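You operate a simulated robot arm through the tools that you are given. There is no shell and no other tool. Be economical: measure what you need, move in short steps, check, and stop when the job is done.

The job below is to be done with a simulated two-armed robot. You get a single attempt, and the scene is never put back.

TASK
Put the jar that says "Pepper" from the shelf of the long bench on the top of the corner bench and the jar labelled "Thyme" on the lower shelf of the narrow rack. Put the sealed tub from the top of the corner bench on the bottom shelf of the narrow rack. Take the red brush and put it on the middle shelf of the wide rack. Any order will do. Set down upright: jar.

It is judged by the outcome, as a careful person would: the job done as asked, and still so three seconds after it is handed in. It fails if anything else is knocked over, pushed out of place, dropped, spilled or broken.

THE ROBOT
Two 7-joint arms with two-finger parallel grippers on one trunk, on a base that drives. Base frame: it is fixed to the floor where the robot stands at the start and does not move with it; the origin is under the middle of the robot, x ahead of it, y to its left, z up. Readings come in mm, degrees, newtons and seconds.
The left shoulder is at the start at [50, 177, 986], the right one opposite. With the tool pointing down near the work surface each hand reaches from about 100 to 620 mm from the robot's upright axis, wherever it stands, measured 20 degrees to its own side. Places, roughly: bottom shelf of the narrow rack [-1800, -1400, 300]; lower shelf of the narrow rack [-1800, -1400, 700]; middle shelf of the wide rack [-4000, -900, 900]; red brush [-2000, 750, 750]; top of the corner bench [700, -900, 900]. Payload 3.43 kg a hand.
Tool frame (each hand has its own): the origin (TCP) lies between the finger pads and is the grasp point; the fingertips stand 34 mm ahead of it; z points along the fingers, y is the line along which they close. The gripper opens to 128 mm. The fingers are 24 mm wide and 12 mm thick; the gripper's body (48 by 130 mm) begins 96 mm behind the TCP.
Orientation is that of the tool frame in the base frame, as a unit quaternion [x, y, z, w]. With the fingers straight down and closing along the base's y, the tool's x points along the base's -x, its y along +y and its z along -z.

THE INTERFACE
- The arms move only by the tool apply_moves. It takes "left_increments", "right_increments" or both (then of equal length, played together; a hand with none holds still); each is a list of rows, each a list of 7 numbers: the opening in per cent of the stroke, from 0 (shut) to 100 (fully open), then the shift along the base's x, y, z in mm, then the turn, a rotation vector about the base's x, y, z in degrees. In form: [[gripper, dx, dy, dz, wx, wy, wz], ...]. A call has 1 to 8 rows; each row shifts and turns the commanded pose from where the row before left it. A row lasts 0.2 s, in which the tool goes at most 50 mm and 8.6 degrees; a call with a longer step from one row to the next is refused whole, and so is a gripper value outside its range. Where a pose cannot be reached the arm comes as near as it can. A force on the tool above 40 N (or 10 N above the force at the start of the call, whichever is more), or a blocked arm, ends the call early, and 0.2 s more pass. The fingers move at their own pace (about 108 mm/s each) and stop on an object; they squeeze with about 43 N. The grip force told is the motor's: it shows also when the fingers shut on nothing. Time passes only in rows, and 0.2 s behind the last, so rows that do not move let the fingers close. The reply holds the time, the measured pose of the TCP, the force on the tool along the base axes, the opening and the grip force, in the units named above and with some noise, with the torque about the TCP (base axes, N m) and any sound that the robot's microphone picked up, and new pictures: "pictures" is both (left out), scene, wrist or none (wrist: the cameras of the hands that moved).
- Cameras (640 x 400 px; columns grow to the right, rows downward): "scene" is now at [162.9, 5.2, 1167.8]; the picture's right is [0.05, -1.00, 0.00], its down [-0.40, -0.02, -0.92] and it looks along [0.92, 0.05, -0.40] (base axes); focal length 214 px, centre (320, 200). "left" rides on the left gripper at [76, 11, -160] in its tool frame; the picture's right is [-0.15, 0.99, 0.00], its down [-0.88, -0.13, -0.46] and it looks along [-0.45, -0.07, 0.89] (tool axes); focal length 234 px, centre (320, 200). "right" rides on the right gripper at [76, -11, -160] in its tool frame; the picture's right is [0.15, 0.99, 0.00], its down [-0.88, 0.13, -0.46] and it looks along [-0.45, 0.07, 0.89] (tool axes); focal length 234 px, centre (320, 200).
- slide_trunk(by): slides the trunk up (or, below 0, down) by that many mm; the arms and the scene camera ride with it, the base frame stays. It gives what a move gives, with no picture.
- base_move(legs): drives the robot by 1 to 6 legs, each [ahead, turn to the left] in mm and degrees, along the robot's own axes; the way and the turn of a leg run together, so that a leg with both is an arc; at most 1500 mm and 180 degrees a leg. The arms and the cameras ride along, it lands a little off, and it stops where it bumps. It gives what a move gives, and a new picture of the scene camera.
- pan_tilt(pan, tilt): turns the head with the scene camera to pan (to the left, within 80 degrees either way) and tilt (down, from -29 to 69), counted from straight ahead of the robot. It gives what a move gives, and a new picture of the scene camera.
- measure_at(camera, pixels): for up to 12 pixels [column, row] of the newest picture of that camera ("zoom" is the newest enlarged one), the place [x, y, z] in the base frame of the surface seen there, good to about 2 mm. No time passes.
- enlarge(camera, box): a new picture of the part [left, top, right, bottom] of that camera's present view, enlarged. No time passes.
- job_done(): hands the job in; it is judged then, once.

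Go step by step. Measure first, check grasps and placings, and put right what went wrong. The budget is 110 turns and 260 pictures, counting those below and the enlarged ones. Unless the task says otherwise, let go and move clear before handing in, and close with one line.

The tools are called after ">>>" by a JSON object that holds its "api" and its "payload". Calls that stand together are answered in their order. apply_moves: Moves the arms, as the interface text tells. Its arguments: {"type":"object","properties":{"left_increments":{"type":"array","items":{"type":"array","items":{"type":"number"}}},"right_increments":{"type":"array","items":{"type":"array","items":{"type":"number"}}},"pictures":{"type":"string","enum":["both","scene","wrist","none"]}},"required":[]} The other tools are called the same way: slide_trunk (by) slides the trunk up or down; base_move (legs) drives the base; pan_tilt (pan, tilt) turns the head that bears the scene camera; measure_at (camera, pixels) gives the place of the surface under pixels of a picture; enlarge (camera, box) takes an enlarged picture of a part of a camera's view; job_done () hands the job in.

At the start:

```text
time_s: 0.0
left_ee_pos: [331.8, 170.3, 1156.5]
left_tool_rot: [-0.002, 1.0, 0.0, 0.0]
left_contact_force: [0.2, 0.4, 0.8]
left_ft_torque: [-0.03, 0.0, -0.01]
left_gripper_width: 128.0
left_finger_force: 0.0
right_ee_pos: [409.2, -159.7, 1173.6]
right_tool_rot: [-0.001, 1.0, 0.0, 0.001]
right_contact_force: [-0.7, -0.1, 0.5]
right_ft_torque: [0.03, 0.01, 0.0]
right_gripper_width: 127.8
right_finger_force: 0.1
trunk travel left (down, up): [-157.0, 244.0]
robot x, y, heading: [0.4, -4.4, 0.1]
head pan, tilt: [3.1, 23.5]
```

scene: 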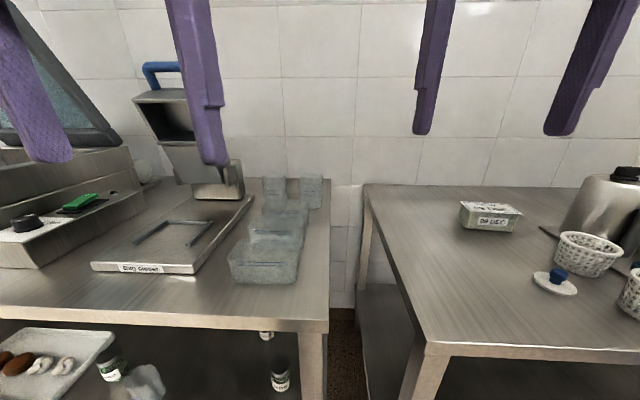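
right: 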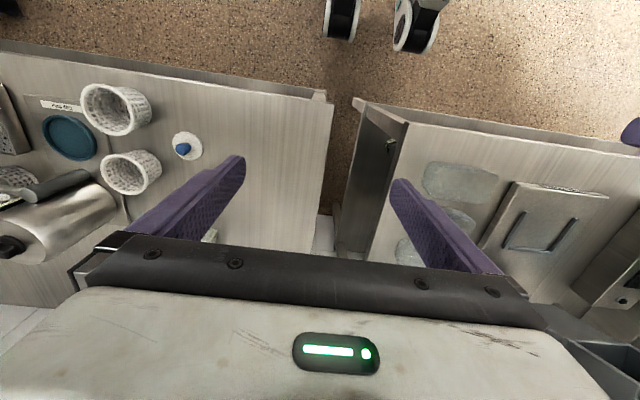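
left: 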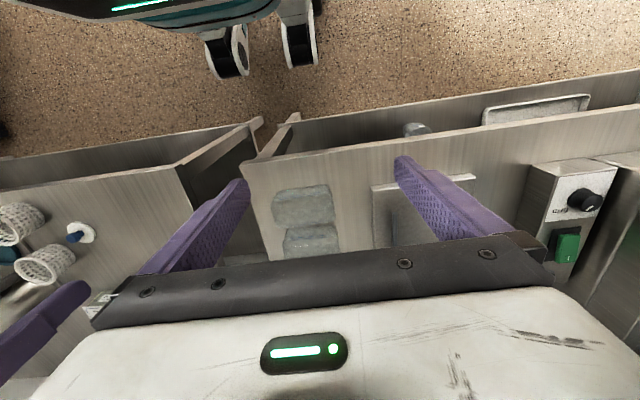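

The scene shows the long bench at left with jars on its lower shelf (near 110,365; 280,380) and the corner bench at right with a tub at (490,217). I'll measure key points and look closer at them.

>>> {"api": "measure_at", "payload": {"camera": "scene", "pixels": [[490, 210], [490, 225], [280, 378], [112, 370], [266, 336], [310, 330], [200, 320], [425, 348], [368, 188], [560, 290], [590, 250], [100, 390]]}}

>>> {"api": "enlarge", "payload": {"camera": "scene", "box": [0, 300, 340, 400]}}

>>> {"api": "enlarge", "payload": {"camera": "scene", "box": [430, 160, 640, 320]}}

>>> {"api": "pan_tilt", "payload": {"pan": -35, "tilt": 35}}

```text
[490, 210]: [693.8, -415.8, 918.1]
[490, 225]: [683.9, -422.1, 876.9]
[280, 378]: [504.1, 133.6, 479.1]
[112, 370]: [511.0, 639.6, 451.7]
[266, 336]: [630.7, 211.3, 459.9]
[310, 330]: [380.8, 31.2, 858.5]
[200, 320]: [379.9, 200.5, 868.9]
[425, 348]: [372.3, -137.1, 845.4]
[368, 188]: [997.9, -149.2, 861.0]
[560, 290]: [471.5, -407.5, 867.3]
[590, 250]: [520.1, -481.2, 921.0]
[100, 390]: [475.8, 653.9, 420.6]
```

```text
1.88 times, centred on (170, 350) of scene
```

zoom: 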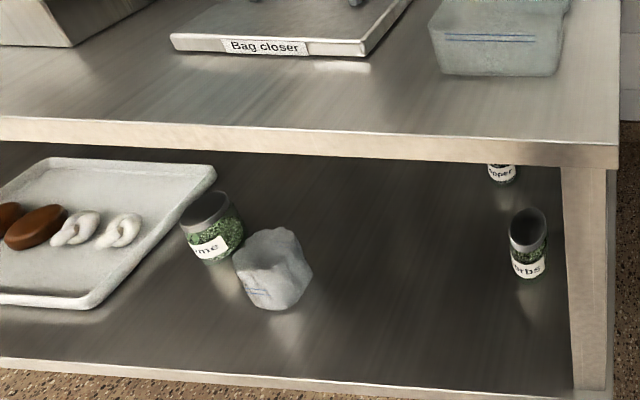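

```text
2.50 times, centred on (535, 240) of scene
```

zoom: 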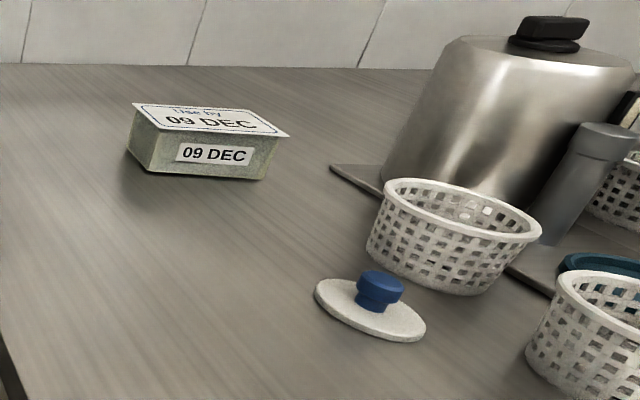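

```text
time_s: 1.0
left_ee_pos: [332.7, 169.9, 1157.6]
left_tool_rot: [-0.002, 1.0, 0.0, 0.0]
left_contact_force: [0.1, 0.3, 0.4]
left_ft_torque: [-0.02, 0.02, -0.03]
left_gripper_width: 128.0
left_finger_force: 0.1
right_ee_pos: [409.9, -160.3, 1173.3]
right_tool_rot: [-0.001, 1.0, 0.0, 0.001]
right_contact_force: [0.4, -0.3, 0.8]
right_ft_torque: [-0.04, 0.03, -0.01]
right_gripper_width: 128.0
right_finger_force: 0.2
trunk travel left (down, up): [-157.0, 244.0]
robot x, y, heading: [-3.4, -2.0, 0.2]
head pan, tilt: [-35.0, 35.0]
```

scene: 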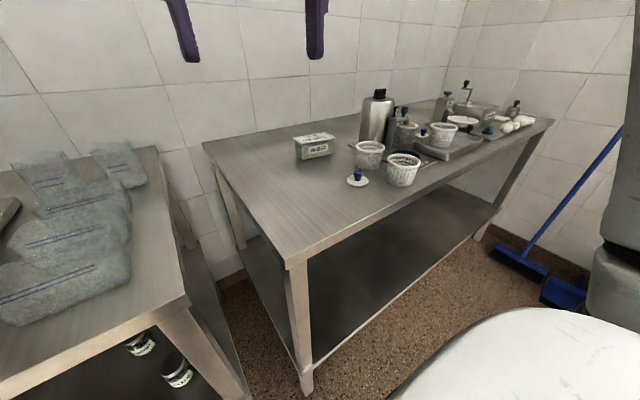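

The tub is at about [690,-418,~890]; Pepper (partly hidden, 266,336) is at about [631,211,460] with Herbs in front at [504,134] and Thyme at [511,640]. I'll back off, lower the trunk, and look under the bench.

>>> {"api": "base_move", "payload": {"legs": [[-350, 0]]}}

>>> {"api": "slide_trunk", "payload": {"by": -157}}

>>> {"api": "pan_tilt", "payload": {"pan": 15, "tilt": 38}}

```text
time_s: 3.3
left_ee_pos: [-13.9, 170.0, 1157.2]
left_tool_rot: [-0.003, 1.0, 0.0, -0.001]
left_contact_force: [0.0, 0.2, 0.0]
left_ft_torque: [0.01, 0.0, -0.04]
left_gripper_width: 127.8
left_finger_force: 0.0
right_ee_pos: [63.9, -160.6, 1172.4]
right_tool_rot: [-0.002, 1.0, 0.001, 0.001]
right_contact_force: [0.3, -0.7, 0.7]
right_ft_torque: [-0.01, -0.01, 0.0]
right_gripper_width: 128.0
right_finger_force: 0.0
trunk travel left (down, up): [-157.0, 244.0]
robot x, y, heading: [-344.6, -2.8, -0.1]
head pan, tilt: [-35.0, 35.0]
```

scene: 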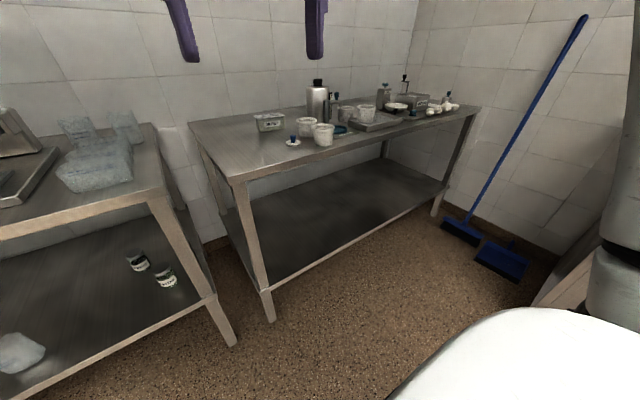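

```text
time_s: 5.1
left_ee_pos: [-15.3, 169.9, 999.8]
left_tool_rot: [-0.003, 1.0, -0.001, 0.0]
left_contact_force: [0.4, 0.1, -0.5]
left_ft_torque: [0.01, -0.03, 0.03]
left_gripper_width: 128.0
left_finger_force: 0.0
right_ee_pos: [64.8, -160.7, 1015.3]
right_tool_rot: [-0.002, 1.0, 0.001, 0.001]
right_contact_force: [-0.8, 0.2, 0.6]
right_ft_torque: [-0.01, -0.03, 0.02]
right_gripper_width: 127.9
right_finger_force: 0.2
trunk travel left (down, up): [0.0, 401.0]
robot x, y, heading: [-346.1, 0.1, -0.1]
head pan, tilt: [-35.0, 35.0]
```

```text
time_s: 6.3
left_ee_pos: [-15.3, 169.6, 1000.2]
left_tool_rot: [-0.002, 1.0, -0.001, -0.001]
left_contact_force: [0.4, -0.6, 0.4]
left_ft_torque: [-0.02, 0.01, 0.0]
left_gripper_width: 127.8
left_finger_force: 0.0
right_ee_pos: [64.6, -160.0, 1015.2]
right_tool_rot: [-0.002, 1.0, 0.001, 0.001]
right_contact_force: [-0.2, 0.3, -0.1]
right_ft_torque: [0.0, 0.01, 0.02]
right_gripper_width: 128.0
right_finger_force: 0.0
trunk travel left (down, up): [0.0, 401.0]
robot x, y, heading: [-348.8, 0.9, -0.2]
head pan, tilt: [15.0, 38.0]
```

scene: 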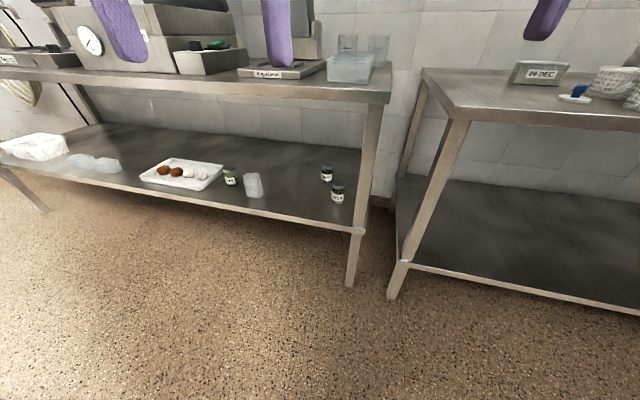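

Jars are now clear: Thyme near (231,175), Pepper (327,174), Herbs (338,193). I'll enlarge and measure, then the wide view of the tub.

>>> {"api": "enlarge", "payload": {"camera": "scene", "box": [210, 140, 370, 240]}}

>>> {"api": "measure_at", "payload": {"camera": "zoom", "pixels": [[467, 117], [468, 158], [468, 108], [509, 190], [510, 240], [80, 112], [82, 170], [60, 140], [105, 140], [170, 150], [445, 140], [490, 140]]}}

>>> {"api": "measure_at", "payload": {"camera": "scene", "pixels": [[300, 92], [300, 99], [300, 82], [260, 206], [355, 232], [368, 110], [352, 285], [400, 260], [460, 118], [170, 85], [366, 230], [200, 190]]}}

```text
4.00 times, centred on (290, 190) of scene
```

zoom: 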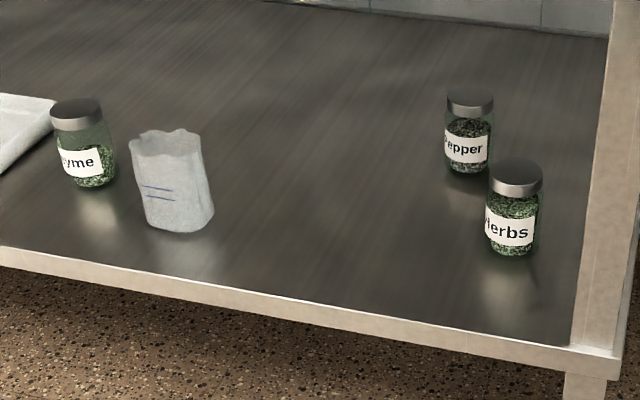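

```text
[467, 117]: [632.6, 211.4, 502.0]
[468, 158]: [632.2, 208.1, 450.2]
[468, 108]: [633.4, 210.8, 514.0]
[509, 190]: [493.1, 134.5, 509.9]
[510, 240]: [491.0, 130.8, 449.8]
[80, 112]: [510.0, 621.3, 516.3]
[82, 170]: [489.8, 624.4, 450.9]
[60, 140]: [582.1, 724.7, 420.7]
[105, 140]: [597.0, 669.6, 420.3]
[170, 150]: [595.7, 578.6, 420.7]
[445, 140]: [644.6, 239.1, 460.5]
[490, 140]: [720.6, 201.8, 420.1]
```

```text
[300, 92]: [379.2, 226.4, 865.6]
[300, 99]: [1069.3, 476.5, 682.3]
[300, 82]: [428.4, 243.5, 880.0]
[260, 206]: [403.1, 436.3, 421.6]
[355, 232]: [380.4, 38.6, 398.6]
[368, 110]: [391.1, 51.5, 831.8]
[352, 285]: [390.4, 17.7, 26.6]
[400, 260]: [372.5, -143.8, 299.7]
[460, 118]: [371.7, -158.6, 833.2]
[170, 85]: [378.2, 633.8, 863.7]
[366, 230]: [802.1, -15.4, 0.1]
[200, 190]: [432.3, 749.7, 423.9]
```

Pepper's centre is about (659,217), Herbs (518,138), Thyme (512,641), jars about 56 mm wide and 97 tall, with the shelf at z=420 and the bench underside at about 830. I'll pose the left hand low and tilted forward in free space here, and tuck the right hand up and back.

>>> {"api": "apply_moves", "payload": {"left_increments": [[70, 0, 0, -45, 0, -8, 0], [70, 0, 0, -45, 0, -8, 0], [70, 0, 0, -45, 0, -8, 0], [70, 0, 0, -45, 0, -8, 0], [70, 0, 0, -45, 0, -8, 0], [70, 0, 0, -45, 0, -8, 0], [70, 0, 0, -45, 0, -7, 0], [70, 0, 0, -45, 0, 0, 0]], "right_increments": [[100, -20, 0, 20, 0, 0, 0], [100, -20, 0, 20, 0, 0, 0], [100, -20, 0, 20, 0, 0, 0], [100, -20, 0, 20, 0, 0, 0], [100, -20, 0, 20, 0, 0, 0], [100, 0, 0, 0, 0, 0, 0], [100, 0, 0, 0, 0, 0, 0], [100, 0, 0, 0, 0, 0, 0]], "pictures": "none"}}

>>> {"api": "apply_moves", "payload": {"left_increments": [[70, 35, 0, -30, 0, 0, 0], [70, 35, 0, -30, 0, 0, 0], [70, 35, 0, -30, 0, 0, 0], [70, 35, 0, -30, 0, 0, 0], [70, 35, 0, -20, 0, 0, 0], [70, 35, 0, 0, 0, 0, 0]], "pictures": "wrist"}}

>>> {"api": "pan_tilt", "payload": {"pan": 30, "tilt": 50}}

```text
time_s: 8.1
left_ee_pos: [81.4, 107.6, 694.8]
left_tool_rot: [-0.003, 0.888, -0.001, 0.461]
left_contact_force: [1.1, 0.5, -0.2]
left_ft_torque: [0.01, 0.0, -0.02]
left_gripper_width: 89.6
left_finger_force: 0.1
left hand out of reach, approached as far as the arm can: row 5, 6, 7, 8
right_ee_pos: [13.6, -158.3, 1039.3]
right_tool_rot: [-0.001, 1.0, 0.0, 0.002]
right_contact_force: [1.1, -0.1, -0.3]
right_ft_torque: [-0.01, 0.02, -0.03]
right_gripper_width: 128.0
right_finger_force: 0.1
right hand out of reach, approached as far as the arm can: row 2, 3, 4, 5
trunk travel left (down, up): [0.0, 401.0]
robot x, y, heading: [-344.0, -3.5, 0.0]
head pan, tilt: [15.0, 38.0]
```

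```text
time_s: 9.5
left_ee_pos: [291.6, 108.3, 555.4]
left_tool_rot: [-0.003, 0.887, -0.001, 0.461]
left_contact_force: [-0.6, -0.1, -0.2]
left_ft_torque: [-0.01, -0.01, 0.01]
left_gripper_width: 89.6
left_finger_force: 0.1
right_ee_pos: [14.3, -159.3, 1039.7]
right_tool_rot: [-0.002, 1.0, 0.001, 0.002]
right_contact_force: [1.2, -0.5, -0.7]
right_ft_torque: [0.01, 0.0, -0.02]
right_gripper_width: 127.7
right_finger_force: 0.1
trunk travel left (down, up): [0.0, 401.0]
robot x, y, heading: [-345.2, -0.9, -0.1]
head pan, tilt: [15.0, 38.0]
```

left: 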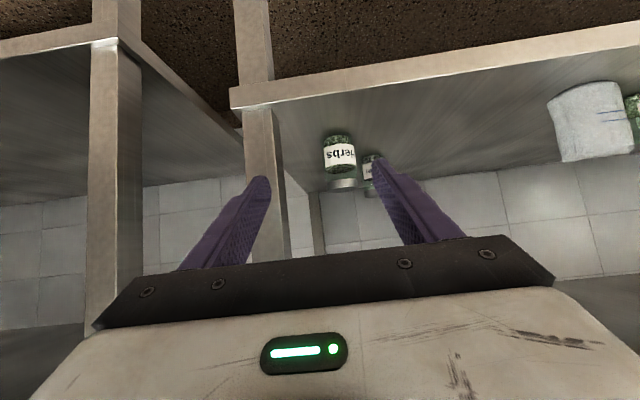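

```text
time_s: 10.3
left_ee_pos: [291.5, 108.8, 555.0]
left_tool_rot: [-0.003, 0.887, -0.001, 0.461]
left_contact_force: [-0.4, 0.5, -0.2]
left_ft_torque: [-0.02, -0.04, 0.02]
left_gripper_width: 89.6
left_finger_force: 0.0
right_ee_pos: [15.2, -158.2, 1039.5]
right_tool_rot: [-0.002, 1.0, 0.0, 0.002]
right_contact_force: [0.0, 1.0, 0.4]
right_ft_torque: [-0.02, 0.03, -0.01]
right_gripper_width: 128.0
right_finger_force: 0.0
trunk travel left (down, up): [0.0, 401.0]
robot x, y, heading: [-346.3, -3.2, 0.0]
head pan, tilt: [30.0, 50.0]
```

scene: 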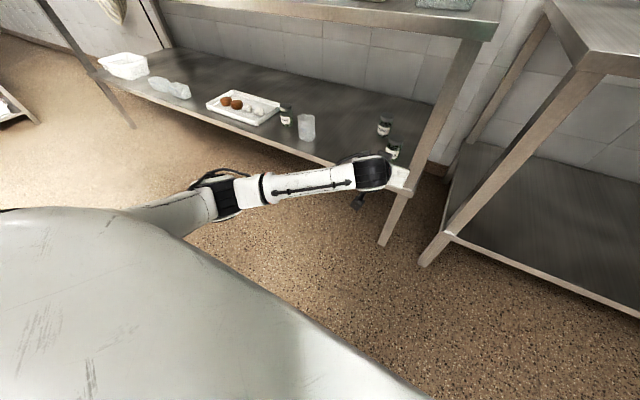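

The left arm sits low with the elbow out and all well under z=830. I'll retract the hand 80 mm, raise it a little, and drive round so that I come at the Pepper jar with heading about -18°, clear of the Herbs jar.

>>> {"api": "apply_moves", "payload": {"left_increments": [[70, -45, 0, 15, 0, 0, 0], [70, -45, 0, 15, 0, 0, 0]], "pictures": "none"}}

>>> {"api": "base_move", "payload": {"legs": [[0, 92], [435, 0], [0, -110]]}}

```text
time_s: 10.9
left_ee_pos: [201.9, 108.6, 587.1]
left_tool_rot: [-0.003, 0.887, -0.001, 0.462]
left_contact_force: [-0.2, 0.7, 0.4]
left_ft_torque: [0.01, -0.01, -0.02]
left_gripper_width: 89.5
left_finger_force: 0.0
right_ee_pos: [15.2, -158.4, 1040.5]
right_tool_rot: [-0.002, 1.0, 0.001, 0.002]
right_contact_force: [0.6, 1.0, 0.0]
right_ft_torque: [0.01, 0.01, -0.01]
right_gripper_width: 127.9
right_finger_force: 0.1
trunk travel left (down, up): [0.0, 401.0]
robot x, y, heading: [-345.1, -0.3, -0.0]
head pan, tilt: [30.0, 50.0]
```

```text
time_s: 22.0
left_ee_pos: [194.2, 382.0, 585.4]
left_tool_rot: [0.129, 0.878, -0.07, 0.456]
left_contact_force: [0.3, -0.2, -0.1]
left_ft_torque: [-0.02, 0.01, -0.01]
left_gripper_width: 89.8
left_finger_force: 0.0
right_ee_pos: [-62.2, 181.3, 1040.7]
right_tool_rot: [0.146, 0.989, 0.001, 0.001]
right_contact_force: [-0.1, -0.4, -0.1]
right_ft_torque: [0.0, 0.0, 0.0]
right_gripper_width: 127.7
right_finger_force: 0.0
trunk travel left (down, up): [0.0, 401.0]
robot x, y, heading: [-358.7, 437.7, -16.9]
head pan, tilt: [30.0, 50.0]
```

scene: 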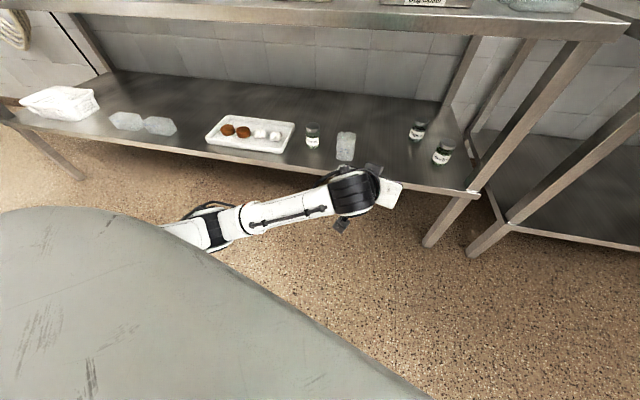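

Now at (-359,438), heading -17°. I'll measure the elbow, the bag/cup between the jars, and the jars again before driving in.

>>> {"api": "measure_at", "payload": {"camera": "scene", "pixels": [[213, 232], [175, 225], [350, 185], [345, 145], [418, 127], [418, 135], [442, 153], [312, 130], [240, 215], [345, 158], [440, 165]]}}

>>> {"api": "enlarge", "payload": {"camera": "scene", "box": [290, 100, 490, 225]}}

```text
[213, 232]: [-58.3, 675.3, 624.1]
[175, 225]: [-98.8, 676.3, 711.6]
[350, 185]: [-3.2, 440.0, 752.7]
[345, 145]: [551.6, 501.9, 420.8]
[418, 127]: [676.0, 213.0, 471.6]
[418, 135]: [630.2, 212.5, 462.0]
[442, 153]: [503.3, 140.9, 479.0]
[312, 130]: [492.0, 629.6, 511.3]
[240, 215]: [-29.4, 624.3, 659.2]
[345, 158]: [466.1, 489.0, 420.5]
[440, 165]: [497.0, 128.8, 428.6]
```

```text
3.20 times, centred on (390, 162) of scene
```

zoom: 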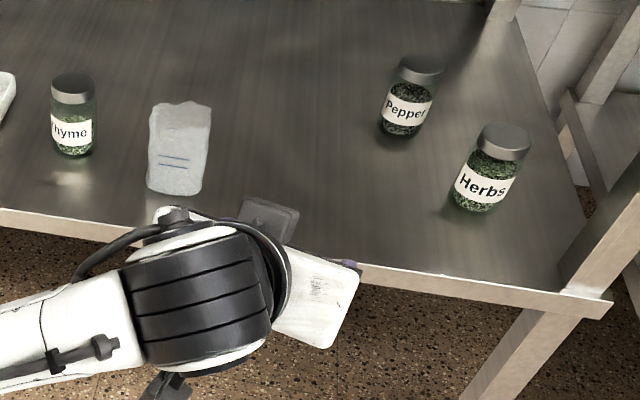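

The way in is clear: wrist top is at 753 (underside 830), Herbs lies 139 mm to the right of the hand's line, and the forearm stays outside x=400. I'll drive in 340 mm.

>>> {"api": "base_move", "payload": {"legs": [[340, 0]]}}

>>> {"api": "enlarge", "payload": {"camera": "left", "box": [0, 0, 640, 400]}}

```text
time_s: 24.2
left_ee_pos: [520.4, 283.4, 584.8]
left_tool_rot: [0.127, 0.878, -0.069, 0.456]
left_contact_force: [-0.4, -0.1, -0.2]
left_ft_torque: [0.0, 0.01, -0.02]
left_gripper_width: 89.6
left_finger_force: 0.0
right_ee_pos: [265.1, 84.9, 1039.8]
right_tool_rot: [0.145, 0.989, 0.001, 0.002]
right_contact_force: [-0.9, -0.7, -0.1]
right_ft_torque: [-0.01, -0.03, -0.02]
right_gripper_width: 128.0
right_finger_force: 0.0
trunk travel left (down, up): [0.0, 401.0]
robot x, y, heading: [-35.6, 340.2, -16.7]
head pan, tilt: [30.0, 50.0]
```

scene: 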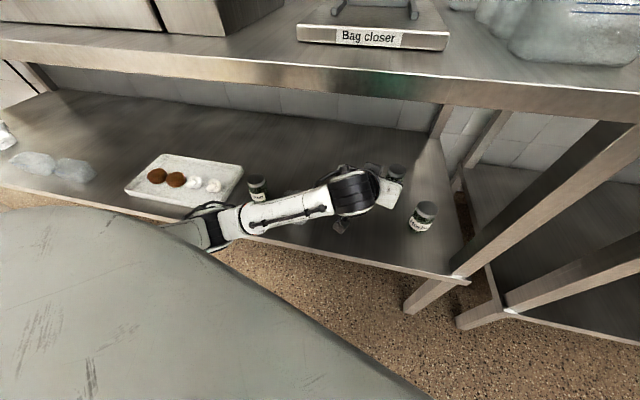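

```text
1.00 times, centred on (320, 200) of left
```

zoom: 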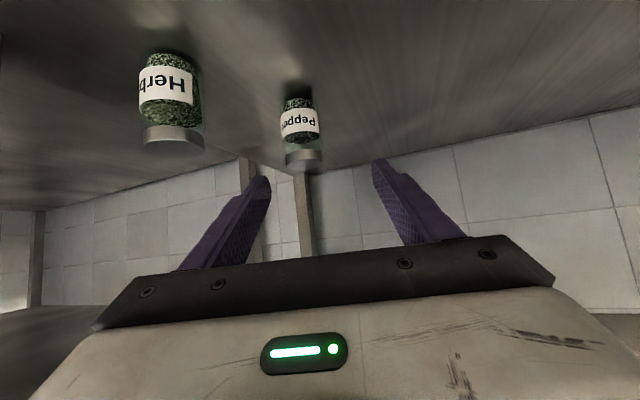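

Pepper sits between the fingers in the left view (300,125). I'll measure it.

>>> {"api": "measure_at", "payload": {"camera": "zoom", "pixels": [[300, 123], [284, 123], [316, 123], [300, 155], [300, 163], [300, 95], [172, 90], [172, 140], [195, 100]]}}

```text
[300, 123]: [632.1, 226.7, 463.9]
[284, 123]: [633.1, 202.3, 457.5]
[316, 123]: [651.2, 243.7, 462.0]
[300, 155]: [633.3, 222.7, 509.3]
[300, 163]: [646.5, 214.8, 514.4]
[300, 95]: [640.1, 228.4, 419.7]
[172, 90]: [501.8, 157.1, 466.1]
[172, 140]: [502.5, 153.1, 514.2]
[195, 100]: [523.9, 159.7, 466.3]
```

Pepper's centre fits (656,217), r≈26. I'll lower to z≈472 with a small sideways shift, then advance 149 mm along the tool heading.

>>> {"api": "apply_moves", "payload": {"left_increments": [[70, -2.3, -7.7, -37.5, 0, 0, 0], [70, -2.3, -7.7, -37.5, 0, 0, 0], [70, -2.3, -7.7, -37.5, 0, 0, 0], [70, 35.7, -10.7, 0, 0, 0, 0], [70, 35.7, -10.7, 0, 0, 0, 0], [70, 35.7, -10.7, 0, 0, 0, 0], [70, 35.7, -10.7, 0, 0, 0, 0]]}}

```text
time_s: 25.8
left_ee_pos: [656.2, 216.5, 474.8]
left_tool_rot: [0.127, 0.878, -0.07, 0.456]
left_contact_force: [-0.3, -0.3, -1.1]
left_ft_torque: [-0.02, 0.01, -0.03]
left_gripper_width: 89.5
left_finger_force: 0.0
right_ee_pos: [265.4, 83.5, 1040.1]
right_tool_rot: [0.145, 0.989, 0.0, 0.002]
right_contact_force: [0.5, 0.7, 0.1]
right_ft_torque: [-0.09, 0.06, 0.02]
right_gripper_width: 128.0
right_finger_force: 0.0
trunk travel left (down, up): [0.0, 401.0]
robot x, y, heading: [-35.2, 343.0, -16.9]
head pan, tilt: [30.0, 50.0]
```

scene: 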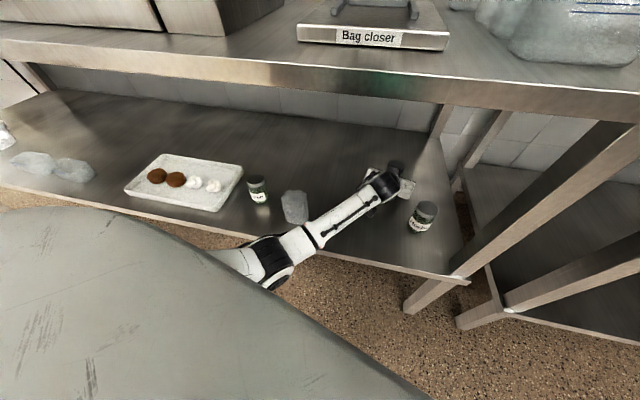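
left: 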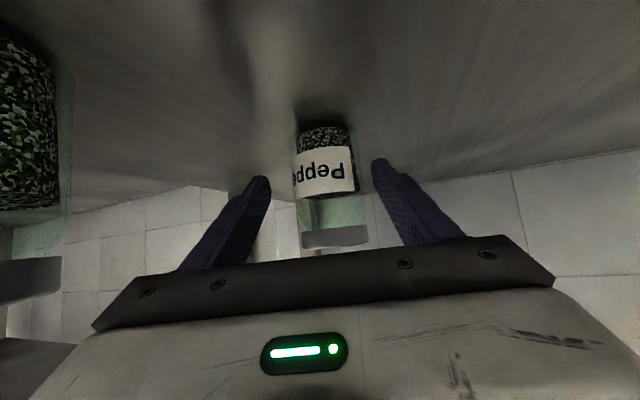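

The jar is between the fingers, no contact. Closing.

>>> {"api": "apply_moves", "payload": {"left_increments": [[30, 0, 0, 0, 0, 0, 0], [0, 0, 0, 0, 0, 0, 0], [0, 0, 0, 0, 0, 0, 0], [0, 0, 0, 15, 0, 0, 0], [0, 0, 0, 15, 0, 0, 0]], "pictures": "wrist"}}

```text
time_s: 27.0
left_ee_pos: [655.3, 218.6, 501.9]
left_tool_rot: [0.128, 0.878, -0.07, 0.456]
left_contact_force: [-0.4, 0.0, -1.8]
left_ft_torque: [0.03, 0.06, -0.03]
left_gripper_width: 56.4
left_finger_force: 43.2
right_ee_pos: [263.8, 83.3, 1040.4]
right_tool_rot: [0.145, 0.989, 0.001, 0.002]
right_contact_force: [0.2, -0.6, -0.2]
right_ft_torque: [0.01, 0.02, -0.02]
right_gripper_width: 128.3
right_finger_force: 0.0
trunk travel left (down, up): [0.0, 401.0]
robot x, y, heading: [-33.9, 338.7, -16.6]
head pan, tilt: [30.0, 50.0]
```

left: 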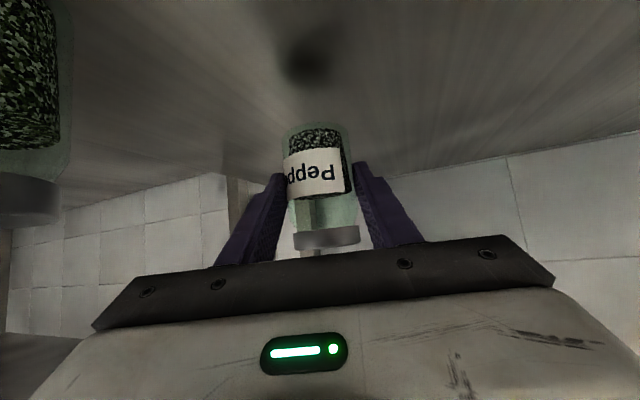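

Pepper is held (56 mm, 43 N). I'll lift a bit more, withdraw along the tool line, and back out.

>>> {"api": "apply_moves", "payload": {"left_increments": [[0, 0, 0, 30, 0, 0, 0], [0, 0, 0, 30, 0, 0, 0], [0, -35.7, 10.7, 0, 0, 0, 0], [0, -35.7, 10.7, 0, 0, 0, 0], [0, -35.7, 10.7, 0, 0, 0, 0], [0, -35.7, 10.7, 0, 0, 0, 0]], "pictures": "none"}}

>>> {"api": "base_move", "payload": {"legs": [[-380, 0]]}}

```text
time_s: 28.4
left_ee_pos: [561.2, 256.7, 678.1]
left_tool_rot: [0.123, 0.826, -0.066, 0.547]
left_contact_force: [-0.1, -0.3, -2.3]
left_ft_torque: [0.02, 0.0, 0.0]
left_gripper_width: 56.4
left_finger_force: 42.5
right_ee_pos: [252.8, 82.2, 1050.3]
right_tool_rot: [0.145, 0.989, 0.004, 0.01]
right_contact_force: [-0.5, 0.0, 0.3]
right_ft_torque: [-0.02, 0.0, 0.01]
right_gripper_width: 127.7
right_finger_force: 0.1
trunk travel left (down, up): [0.0, 401.0]
robot x, y, heading: [-32.3, 339.4, -16.7]
head pan, tilt: [30.0, 50.0]
stopped in row 6 (left hand): the arm was blocked; the commanded pose is now the measured one
```

```text
time_s: 30.8
left_ee_pos: [200.1, 364.9, 680.9]
left_tool_rot: [0.121, 0.824, -0.067, 0.549]
left_contact_force: [0.1, 0.5, -2.0]
left_ft_torque: [0.03, 0.04, -0.01]
left_gripper_width: 56.5
left_finger_force: 43.0
right_ee_pos: [-106.8, 191.7, 1050.9]
right_tool_rot: [0.144, 0.99, 0.003, 0.009]
right_contact_force: [0.2, 0.2, 0.9]
right_ft_torque: [-0.03, 0.0, -0.03]
right_gripper_width: 128.0
right_finger_force: 0.1
trunk travel left (down, up): [0.0, 401.0]
robot x, y, heading: [-396.2, 446.7, -16.5]
head pan, tilt: [30.0, 50.0]
```

scene: 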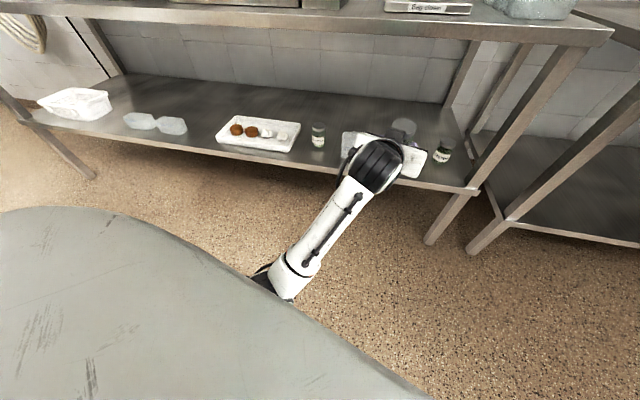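

The arm was blocked near the end (probably elbow against the trunk) and rose a bit, but the jar is still held and I'm out. Checking the shelf for any disturbance.

>>> {"api": "enlarge", "payload": {"camera": "scene", "box": [290, 90, 490, 215]}}

>>> {"api": "enlarge", "payload": {"camera": "left", "box": [0, 0, 640, 400]}}

```text
3.20 times, centred on (390, 152) of scene
```

zoom: 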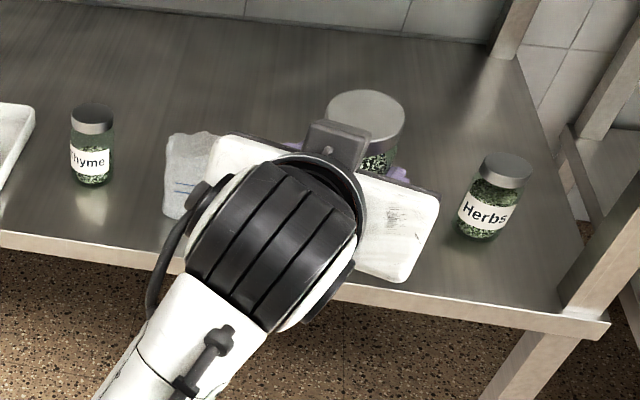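

```text
1.00 times, centred on (320, 200) of left
```

zoom: 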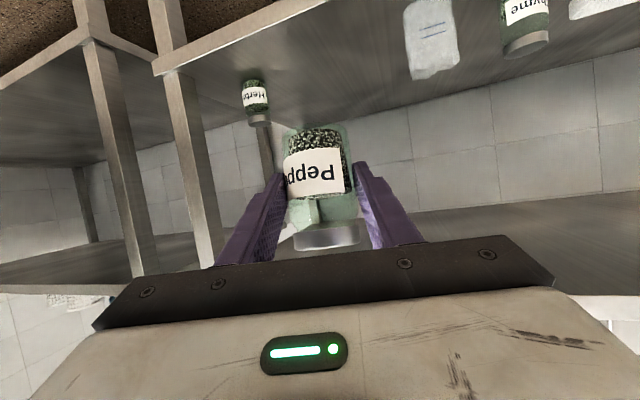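

Nothing was disturbed and Pepper is firmly held. I'll raise the trunk 320, restore the tool's tilt (about +12.3° about the robot's left axis), and drive to the corner bench.

>>> {"api": "slide_trunk", "payload": {"by": 320}}

>>> {"api": "apply_moves", "payload": {"left_increments": [[0, 0, 0, 0, 1.75, 5.9, 0], [0, 0, 0, 0, 1.75, 5.9, 0], [0, 0, 0, 0, 0, 0, 0]], "pictures": "none"}}

>>> {"api": "base_move", "payload": {"legs": [[0, -73.5], [788, 0], [0, 90]]}}

>>> {"api": "pan_tilt", "payload": {"pan": 0, "tilt": 38}}

```text
time_s: 34.0
left_ee_pos: [205.3, 366.8, 986.0]
left_tool_rot: [0.12, 0.828, -0.069, 0.544]
left_contact_force: [0.1, -0.1, -2.4]
left_ft_torque: [0.03, 0.02, -0.01]
left_gripper_width: 56.3
left_finger_force: 43.1
right_ee_pos: [-95.6, 192.0, 1359.7]
right_tool_rot: [0.143, 0.99, 0.001, 0.001]
right_contact_force: [-0.4, 0.4, 0.4]
right_ft_torque: [-0.01, 0.0, -0.02]
right_gripper_width: 127.9
right_finger_force: 0.1
trunk travel left (down, up): [-320.0, 81.0]
robot x, y, heading: [-395.1, 450.3, -16.4]
head pan, tilt: [30.0, 50.0]
```

```text
time_s: 34.8
left_ee_pos: [203.5, 366.9, 984.7]
left_tool_rot: [0.129, 0.882, -0.056, 0.45]
left_contact_force: [-0.3, 0.5, -2.4]
left_ft_torque: [-0.02, 0.05, -0.03]
left_gripper_width: 56.4
left_finger_force: 43.5
right_ee_pos: [-96.8, 192.6, 1359.9]
right_tool_rot: [0.144, 0.99, 0.001, 0.002]
right_contact_force: [-0.1, 0.1, 0.8]
right_ft_torque: [0.02, 0.0, 0.02]
right_gripper_width: 127.9
right_finger_force: 0.0
trunk travel left (down, up): [-320.0, 81.0]
robot x, y, heading: [-398.6, 447.4, -16.4]
head pan, tilt: [30.0, 50.0]
```

```text
time_s: 46.1
left_ee_pos: [203.3, -248.5, 984.8]
left_tool_rot: [-0.004, 0.891, 0.012, 0.455]
left_contact_force: [0.4, -0.6, -0.8]
left_ft_torque: [0.04, 0.02, -0.03]
left_gripper_width: 56.1
left_finger_force: 42.5
right_ee_pos: [-32.6, -505.7, 1360.6]
right_tool_rot: [-0.006, 1.0, 0.001, 0.002]
right_contact_force: [0.0, 0.4, -0.1]
right_ft_torque: [0.01, 0.0, 0.0]
right_gripper_width: 128.2
right_finger_force: 0.1
trunk travel left (down, up): [-320.0, 81.0]
robot x, y, heading: [-394.2, -349.4, 0.6]
head pan, tilt: [30.0, 50.0]
```

scene: 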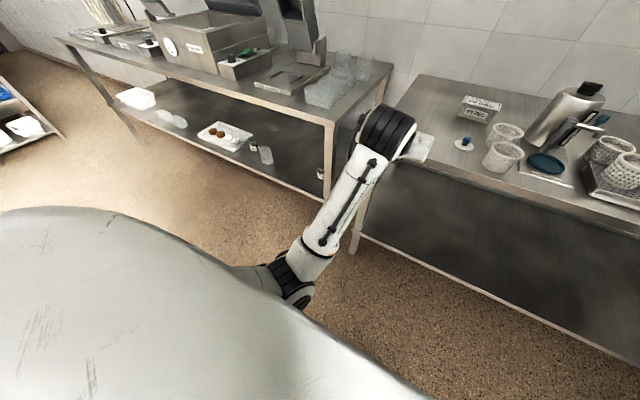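

```text
time_s: 47.0
left_ee_pos: [203.5, -250.0, 984.3]
left_tool_rot: [-0.005, 0.89, 0.012, 0.455]
left_contact_force: [-0.4, -0.6, -1.6]
left_ft_torque: [-0.03, 0.02, -0.02]
left_gripper_width: 56.4
left_finger_force: 43.3
right_ee_pos: [-33.5, -505.0, 1360.0]
right_tool_rot: [-0.006, 1.0, 0.002, 0.002]
right_contact_force: [0.8, 0.7, -0.1]
right_ft_torque: [0.0, -0.02, 0.0]
right_gripper_width: 127.9
right_finger_force: 0.0
trunk travel left (down, up): [-320.0, 81.0]
robot x, y, heading: [-396.6, -348.6, 0.4]
head pan, tilt: [0.0, 38.0]
```

scene: 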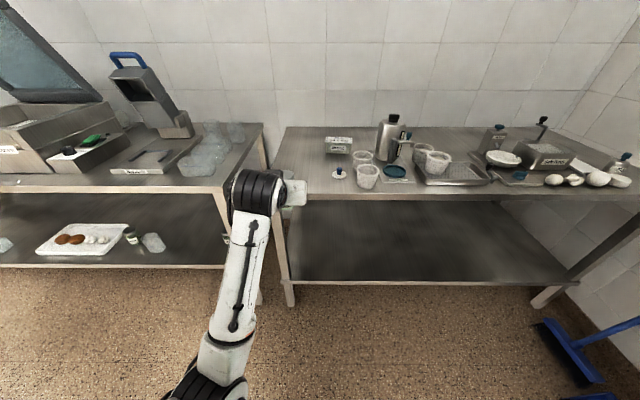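

Pepper is clear and at z=984, in line with the free left-front area of the corner bench (surface 868). Driving ahead 270 mm.

>>> {"api": "base_move", "payload": {"legs": [[280, 0]]}}

>>> {"api": "measure_at", "payload": {"camera": "scene", "pixels": [[320, 180]]}}

>>> {"api": "enlarge", "payload": {"camera": "left", "box": [0, 0, 640, 400]}}

```text
time_s: 49.0
left_ee_pos: [482.0, -247.8, 985.9]
left_tool_rot: [-0.004, 0.891, 0.013, 0.454]
left_contact_force: [0.4, 0.3, -1.8]
left_ft_torque: [-0.01, 0.0, 0.02]
left_gripper_width: 56.0
left_finger_force: 43.2
right_ee_pos: [246.0, -502.3, 1360.1]
right_tool_rot: [-0.006, 1.0, 0.001, 0.001]
right_contact_force: [0.6, 0.3, -0.1]
right_ft_torque: [-0.04, 0.04, 0.0]
right_gripper_width: 127.8
right_finger_force: 0.1
trunk travel left (down, up): [-320.0, 81.0]
robot x, y, heading: [-116.8, -348.1, 0.5]
head pan, tilt: [0.0, 38.0]
```

scene: 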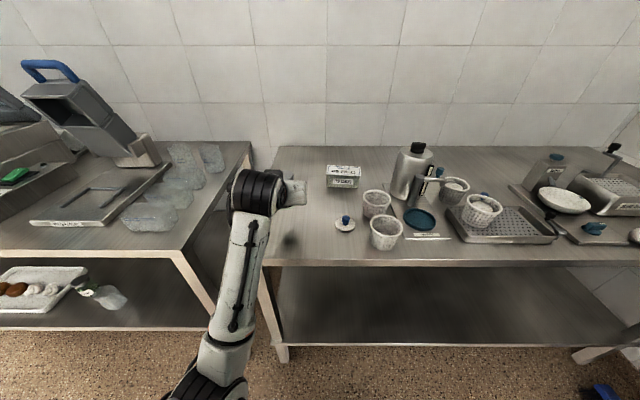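

```text
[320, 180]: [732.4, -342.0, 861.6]
```

```text
1.00 times, centred on (320, 200) of left
```

zoom: 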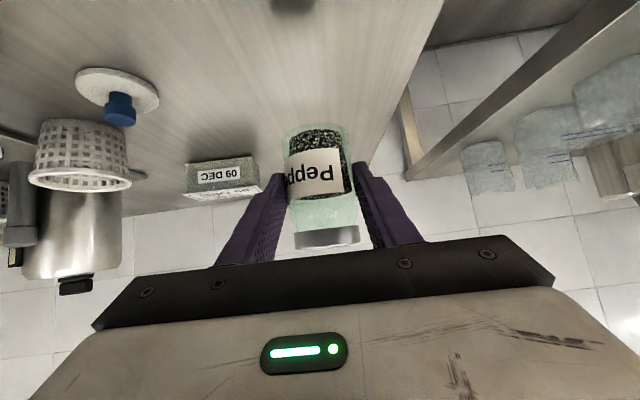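

The bench surface reads z≈861, so the jar should touch at TCP z≈916. I'll correct the small tilt and lower to just above.

>>> {"api": "apply_moves", "payload": {"left_increments": [[0, 10, 0, -20, -0.5, -0.3, 0], [0, 10, 0, -20, -0.5, -0.3, 0], [0, 10, 0, -17, -0.5, -0.3, 0], [0, 0, 0, 0, 0, 0, 0], [0, 0, 0, -4, 0, 0, 0]], "pictures": "both"}}

>>> {"api": "enlarge", "payload": {"camera": "scene", "box": [0, 240, 160, 340]}}

```text
time_s: 50.2
left_ee_pos: [512.2, -248.6, 924.7]
left_tool_rot: [-0.01, 0.887, 0.0, 0.461]
left_contact_force: [-0.2, 0.3, -2.2]
left_ft_torque: [0.0, 0.02, 0.0]
left_gripper_width: 56.0
left_finger_force: 42.9
right_ee_pos: [245.9, -502.4, 1359.7]
right_tool_rot: [-0.006, 1.0, 0.002, 0.001]
right_contact_force: [0.7, 0.3, 0.6]
right_ft_torque: [0.0, 0.01, 0.0]
right_gripper_width: 128.2
right_finger_force: 0.0
trunk travel left (down, up): [-320.0, 81.0]
robot x, y, heading: [-117.3, -347.1, 0.5]
head pan, tilt: [0.0, 38.0]
```

scene: 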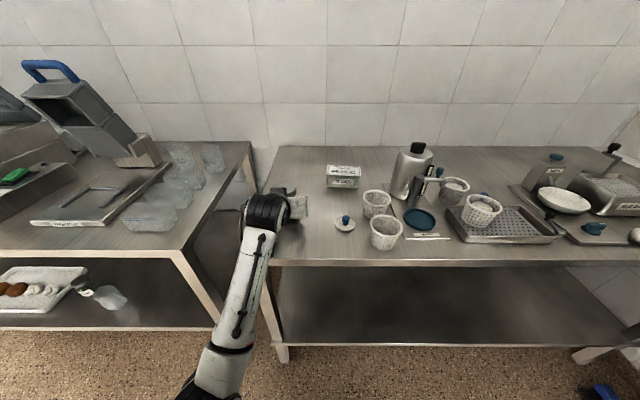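
left: 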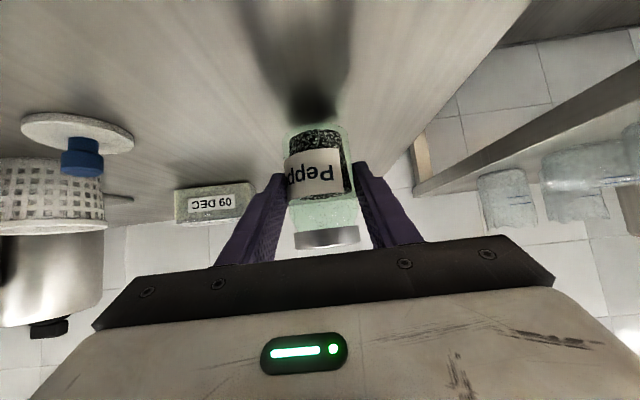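

```text
4.00 times, centred on (80, 290) of scene
```

zoom: 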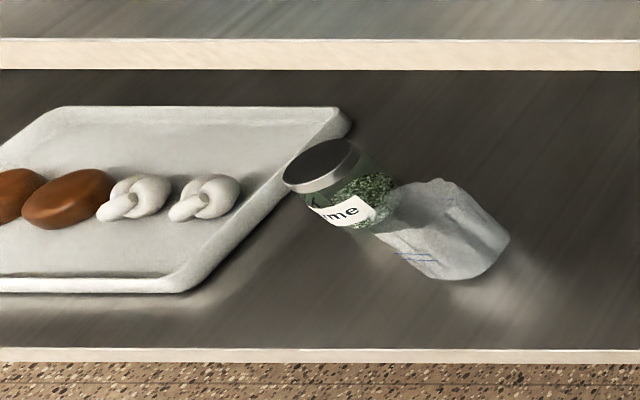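

Thyme is upright (perspective only). Lowering the last millimetres until contact.

>>> {"api": "apply_moves", "payload": {"left_increments": [[0, 0, 0, -3, 0, 0, 0], [0, 0, 0, -3, 0, 0, 0], [0, 0, 0, -2, 0, 0, 0]], "pictures": "none"}}

```text
time_s: 51.0
left_ee_pos: [512.2, -248.5, 915.7]
left_tool_rot: [-0.009, 0.887, 0.0, 0.461]
left_contact_force: [-0.1, 0.7, -1.3]
left_ft_torque: [-0.02, 0.04, -0.01]
left_gripper_width: 56.1
left_finger_force: 42.7
right_ee_pos: [244.9, -502.6, 1359.7]
right_tool_rot: [-0.005, 1.0, 0.001, 0.003]
right_contact_force: [0.0, 0.6, 0.1]
right_ft_torque: [-0.02, 0.0, -0.05]
right_gripper_width: 128.0
right_finger_force: 0.0
trunk travel left (down, up): [-320.0, 81.0]
robot x, y, heading: [-117.8, -347.4, 0.2]
head pan, tilt: [0.0, 38.0]
```

>>> {"api": "apply_moves", "payload": {"left_increments": [[0, 0, 0, -1.5, 0, 0, 0], [0, 0, 0, -1.5, 0, 0, 0], [0, 0, 0, 0, 0, 0, 0]], "pictures": "wrist"}}

```text
time_s: 51.8
left_ee_pos: [511.8, -248.4, 914.7]
left_tool_rot: [-0.009, 0.887, 0.0, 0.462]
left_contact_force: [1.9, 0.0, 1.3]
left_ft_torque: [0.09, -0.04, -0.05]
left_gripper_width: 56.2
left_finger_force: 43.1
right_ee_pos: [243.9, -503.4, 1360.2]
right_tool_rot: [-0.006, 1.0, 0.0, 0.002]
right_contact_force: [1.0, 0.0, 0.2]
right_ft_torque: [-0.02, -0.01, -0.01]
right_gripper_width: 128.0
right_finger_force: 0.1
trunk travel left (down, up): [-320.0, 81.0]
robot x, y, heading: [-113.7, -347.2, 0.1]
head pan, tilt: [0.0, 38.0]
```

left: 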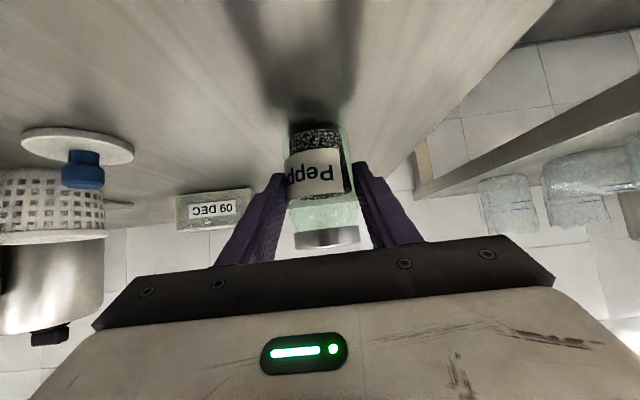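

Contact (+3.5 N change). Opening and withdrawing straight back (blocked-elbow range is farther than 100 mm, so I back off 80 mm and up).

>>> {"api": "apply_moves", "payload": {"left_increments": [[55, 0, 0, 0, 0, 0, 0], [70, 0, 0, 0, 0, 0, 0], [70, 0, 0, 0, 0, 0, 0], [70, -30, 0, 0, 0, 0, 0], [70, -30, 0, 10, 0, 0, 0], [70, -20, 0, 30, 0, 0, 0], [70, 0, 0, 45, 0, 0, 0], [70, 0, 0, 45, 0, 0, 0]], "pictures": "both"}}

```text
time_s: 53.6
left_ee_pos: [434.7, -231.1, 1039.2]
left_tool_rot: [-0.01, 0.887, 0.028, 0.461]
left_contact_force: [0.4, 1.2, -0.5]
left_ft_torque: [-0.01, -0.01, -0.01]
left_gripper_width: 89.4
left_finger_force: 0.0
right_ee_pos: [245.5, -502.6, 1360.8]
right_tool_rot: [-0.006, 1.0, 0.002, 0.001]
right_contact_force: [-0.2, -0.1, 0.0]
right_ft_torque: [-0.04, 0.0, 0.0]
right_gripper_width: 128.1
right_finger_force: 0.1
trunk travel left (down, up): [-320.0, 81.0]
robot x, y, heading: [-118.5, -347.0, 0.5]
head pan, tilt: [0.0, 38.0]
```

scene: 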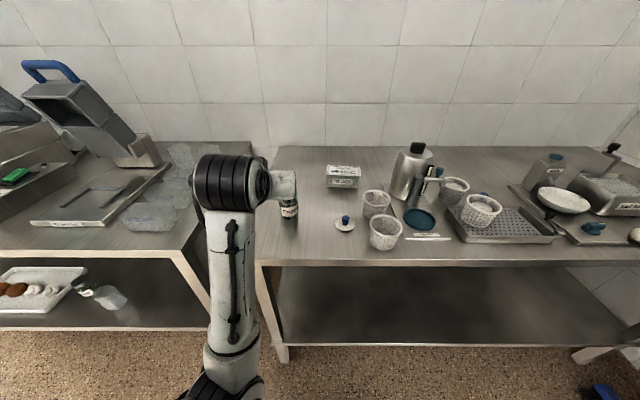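
left: 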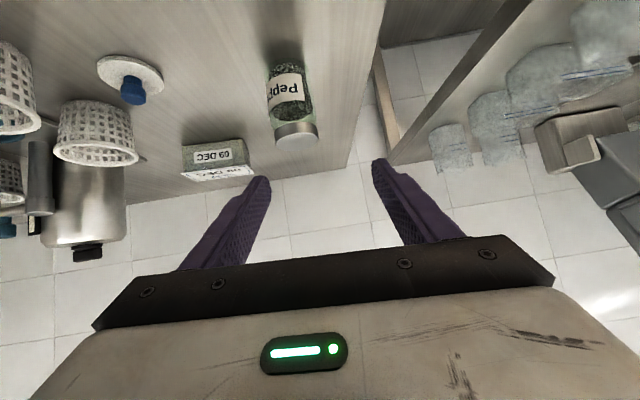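

Pepper stands upright on the corner bench. Now measuring the tub.

>>> {"api": "enlarge", "payload": {"camera": "scene", "box": [290, 145, 450, 245]}}

>>> {"api": "measure_at", "payload": {"camera": "left", "pixels": [[184, 148], [184, 160], [246, 142], [245, 155], [215, 155], [215, 140], [215, 175], [250, 173], [188, 180], [110, 130], [128, 75], [290, 95]]}}

>>> {"api": "measure_at", "payload": {"camera": "zoom", "pixels": [[145, 83], [285, 83], [155, 115], [275, 115], [215, 75], [150, 155], [280, 155], [215, 150], [155, 180], [275, 185], [340, 185], [215, 310]]}}

```text
4.00 times, centred on (370, 195) of scene
```

zoom: 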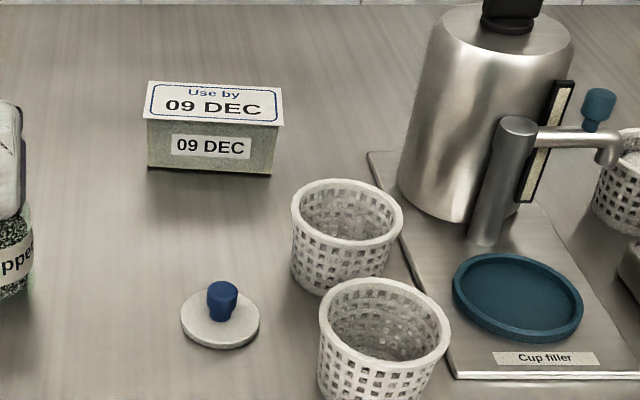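

```text
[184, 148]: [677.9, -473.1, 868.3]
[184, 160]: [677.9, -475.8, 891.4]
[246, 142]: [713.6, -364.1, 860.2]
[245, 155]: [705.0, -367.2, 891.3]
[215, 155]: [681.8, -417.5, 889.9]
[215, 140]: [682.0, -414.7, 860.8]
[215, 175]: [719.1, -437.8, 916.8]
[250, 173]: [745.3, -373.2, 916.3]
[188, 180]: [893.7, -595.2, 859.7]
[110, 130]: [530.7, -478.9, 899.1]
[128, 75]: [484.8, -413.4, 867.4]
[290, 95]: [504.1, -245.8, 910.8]
```

```text
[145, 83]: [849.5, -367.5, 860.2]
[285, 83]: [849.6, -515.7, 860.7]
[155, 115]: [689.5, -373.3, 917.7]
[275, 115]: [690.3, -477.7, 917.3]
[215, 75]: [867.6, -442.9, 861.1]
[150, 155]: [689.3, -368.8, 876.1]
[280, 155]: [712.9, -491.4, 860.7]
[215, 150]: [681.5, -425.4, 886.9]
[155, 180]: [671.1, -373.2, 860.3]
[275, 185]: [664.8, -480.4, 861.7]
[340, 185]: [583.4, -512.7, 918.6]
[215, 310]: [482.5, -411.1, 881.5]
```

I need the tub's exact outline: zooming in for edges and depth.

>>> {"api": "enlarge", "payload": {"camera": "scene", "box": [318, 155, 370, 195]}}

>>> {"api": "measure_at", "payload": {"camera": "zoom", "pixels": [[115, 135], [120, 150], [505, 150], [515, 170], [125, 125], [490, 145], [115, 170], [110, 165], [525, 178], [300, 125], [500, 200], [125, 200]]}}

```text
10.00 times, centred on (344, 175) of scene
```

zoom: 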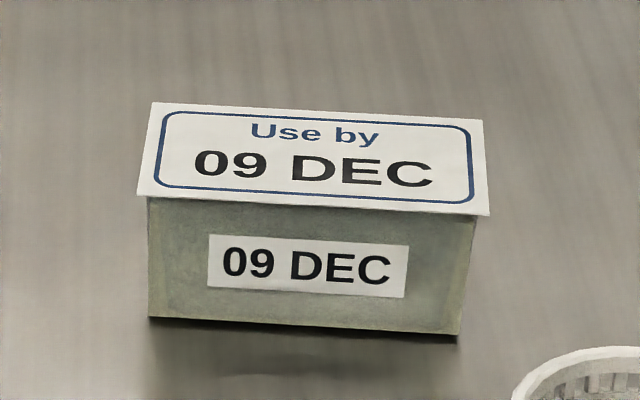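

```text
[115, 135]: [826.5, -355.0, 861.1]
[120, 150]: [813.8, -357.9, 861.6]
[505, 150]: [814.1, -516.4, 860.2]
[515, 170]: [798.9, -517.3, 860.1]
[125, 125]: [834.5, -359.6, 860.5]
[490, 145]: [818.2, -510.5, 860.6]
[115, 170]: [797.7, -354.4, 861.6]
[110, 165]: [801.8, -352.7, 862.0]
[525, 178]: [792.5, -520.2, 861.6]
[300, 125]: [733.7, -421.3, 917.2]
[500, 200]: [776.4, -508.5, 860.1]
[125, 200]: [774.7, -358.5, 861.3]
```

>>> {"api": "measure_at", "payload": {"camera": "zoom", "pixels": [[155, 106], [480, 124], [142, 192], [484, 210], [150, 205], [472, 225], [150, 312], [457, 330], [320, 114], [310, 200], [310, 215]]}}

```text
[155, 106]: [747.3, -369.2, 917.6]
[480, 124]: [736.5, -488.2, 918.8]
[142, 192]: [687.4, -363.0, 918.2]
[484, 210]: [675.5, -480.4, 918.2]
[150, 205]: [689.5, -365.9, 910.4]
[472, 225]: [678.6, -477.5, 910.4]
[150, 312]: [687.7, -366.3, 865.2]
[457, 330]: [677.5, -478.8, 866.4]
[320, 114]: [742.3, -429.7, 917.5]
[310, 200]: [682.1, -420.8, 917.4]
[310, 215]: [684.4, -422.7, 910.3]
```

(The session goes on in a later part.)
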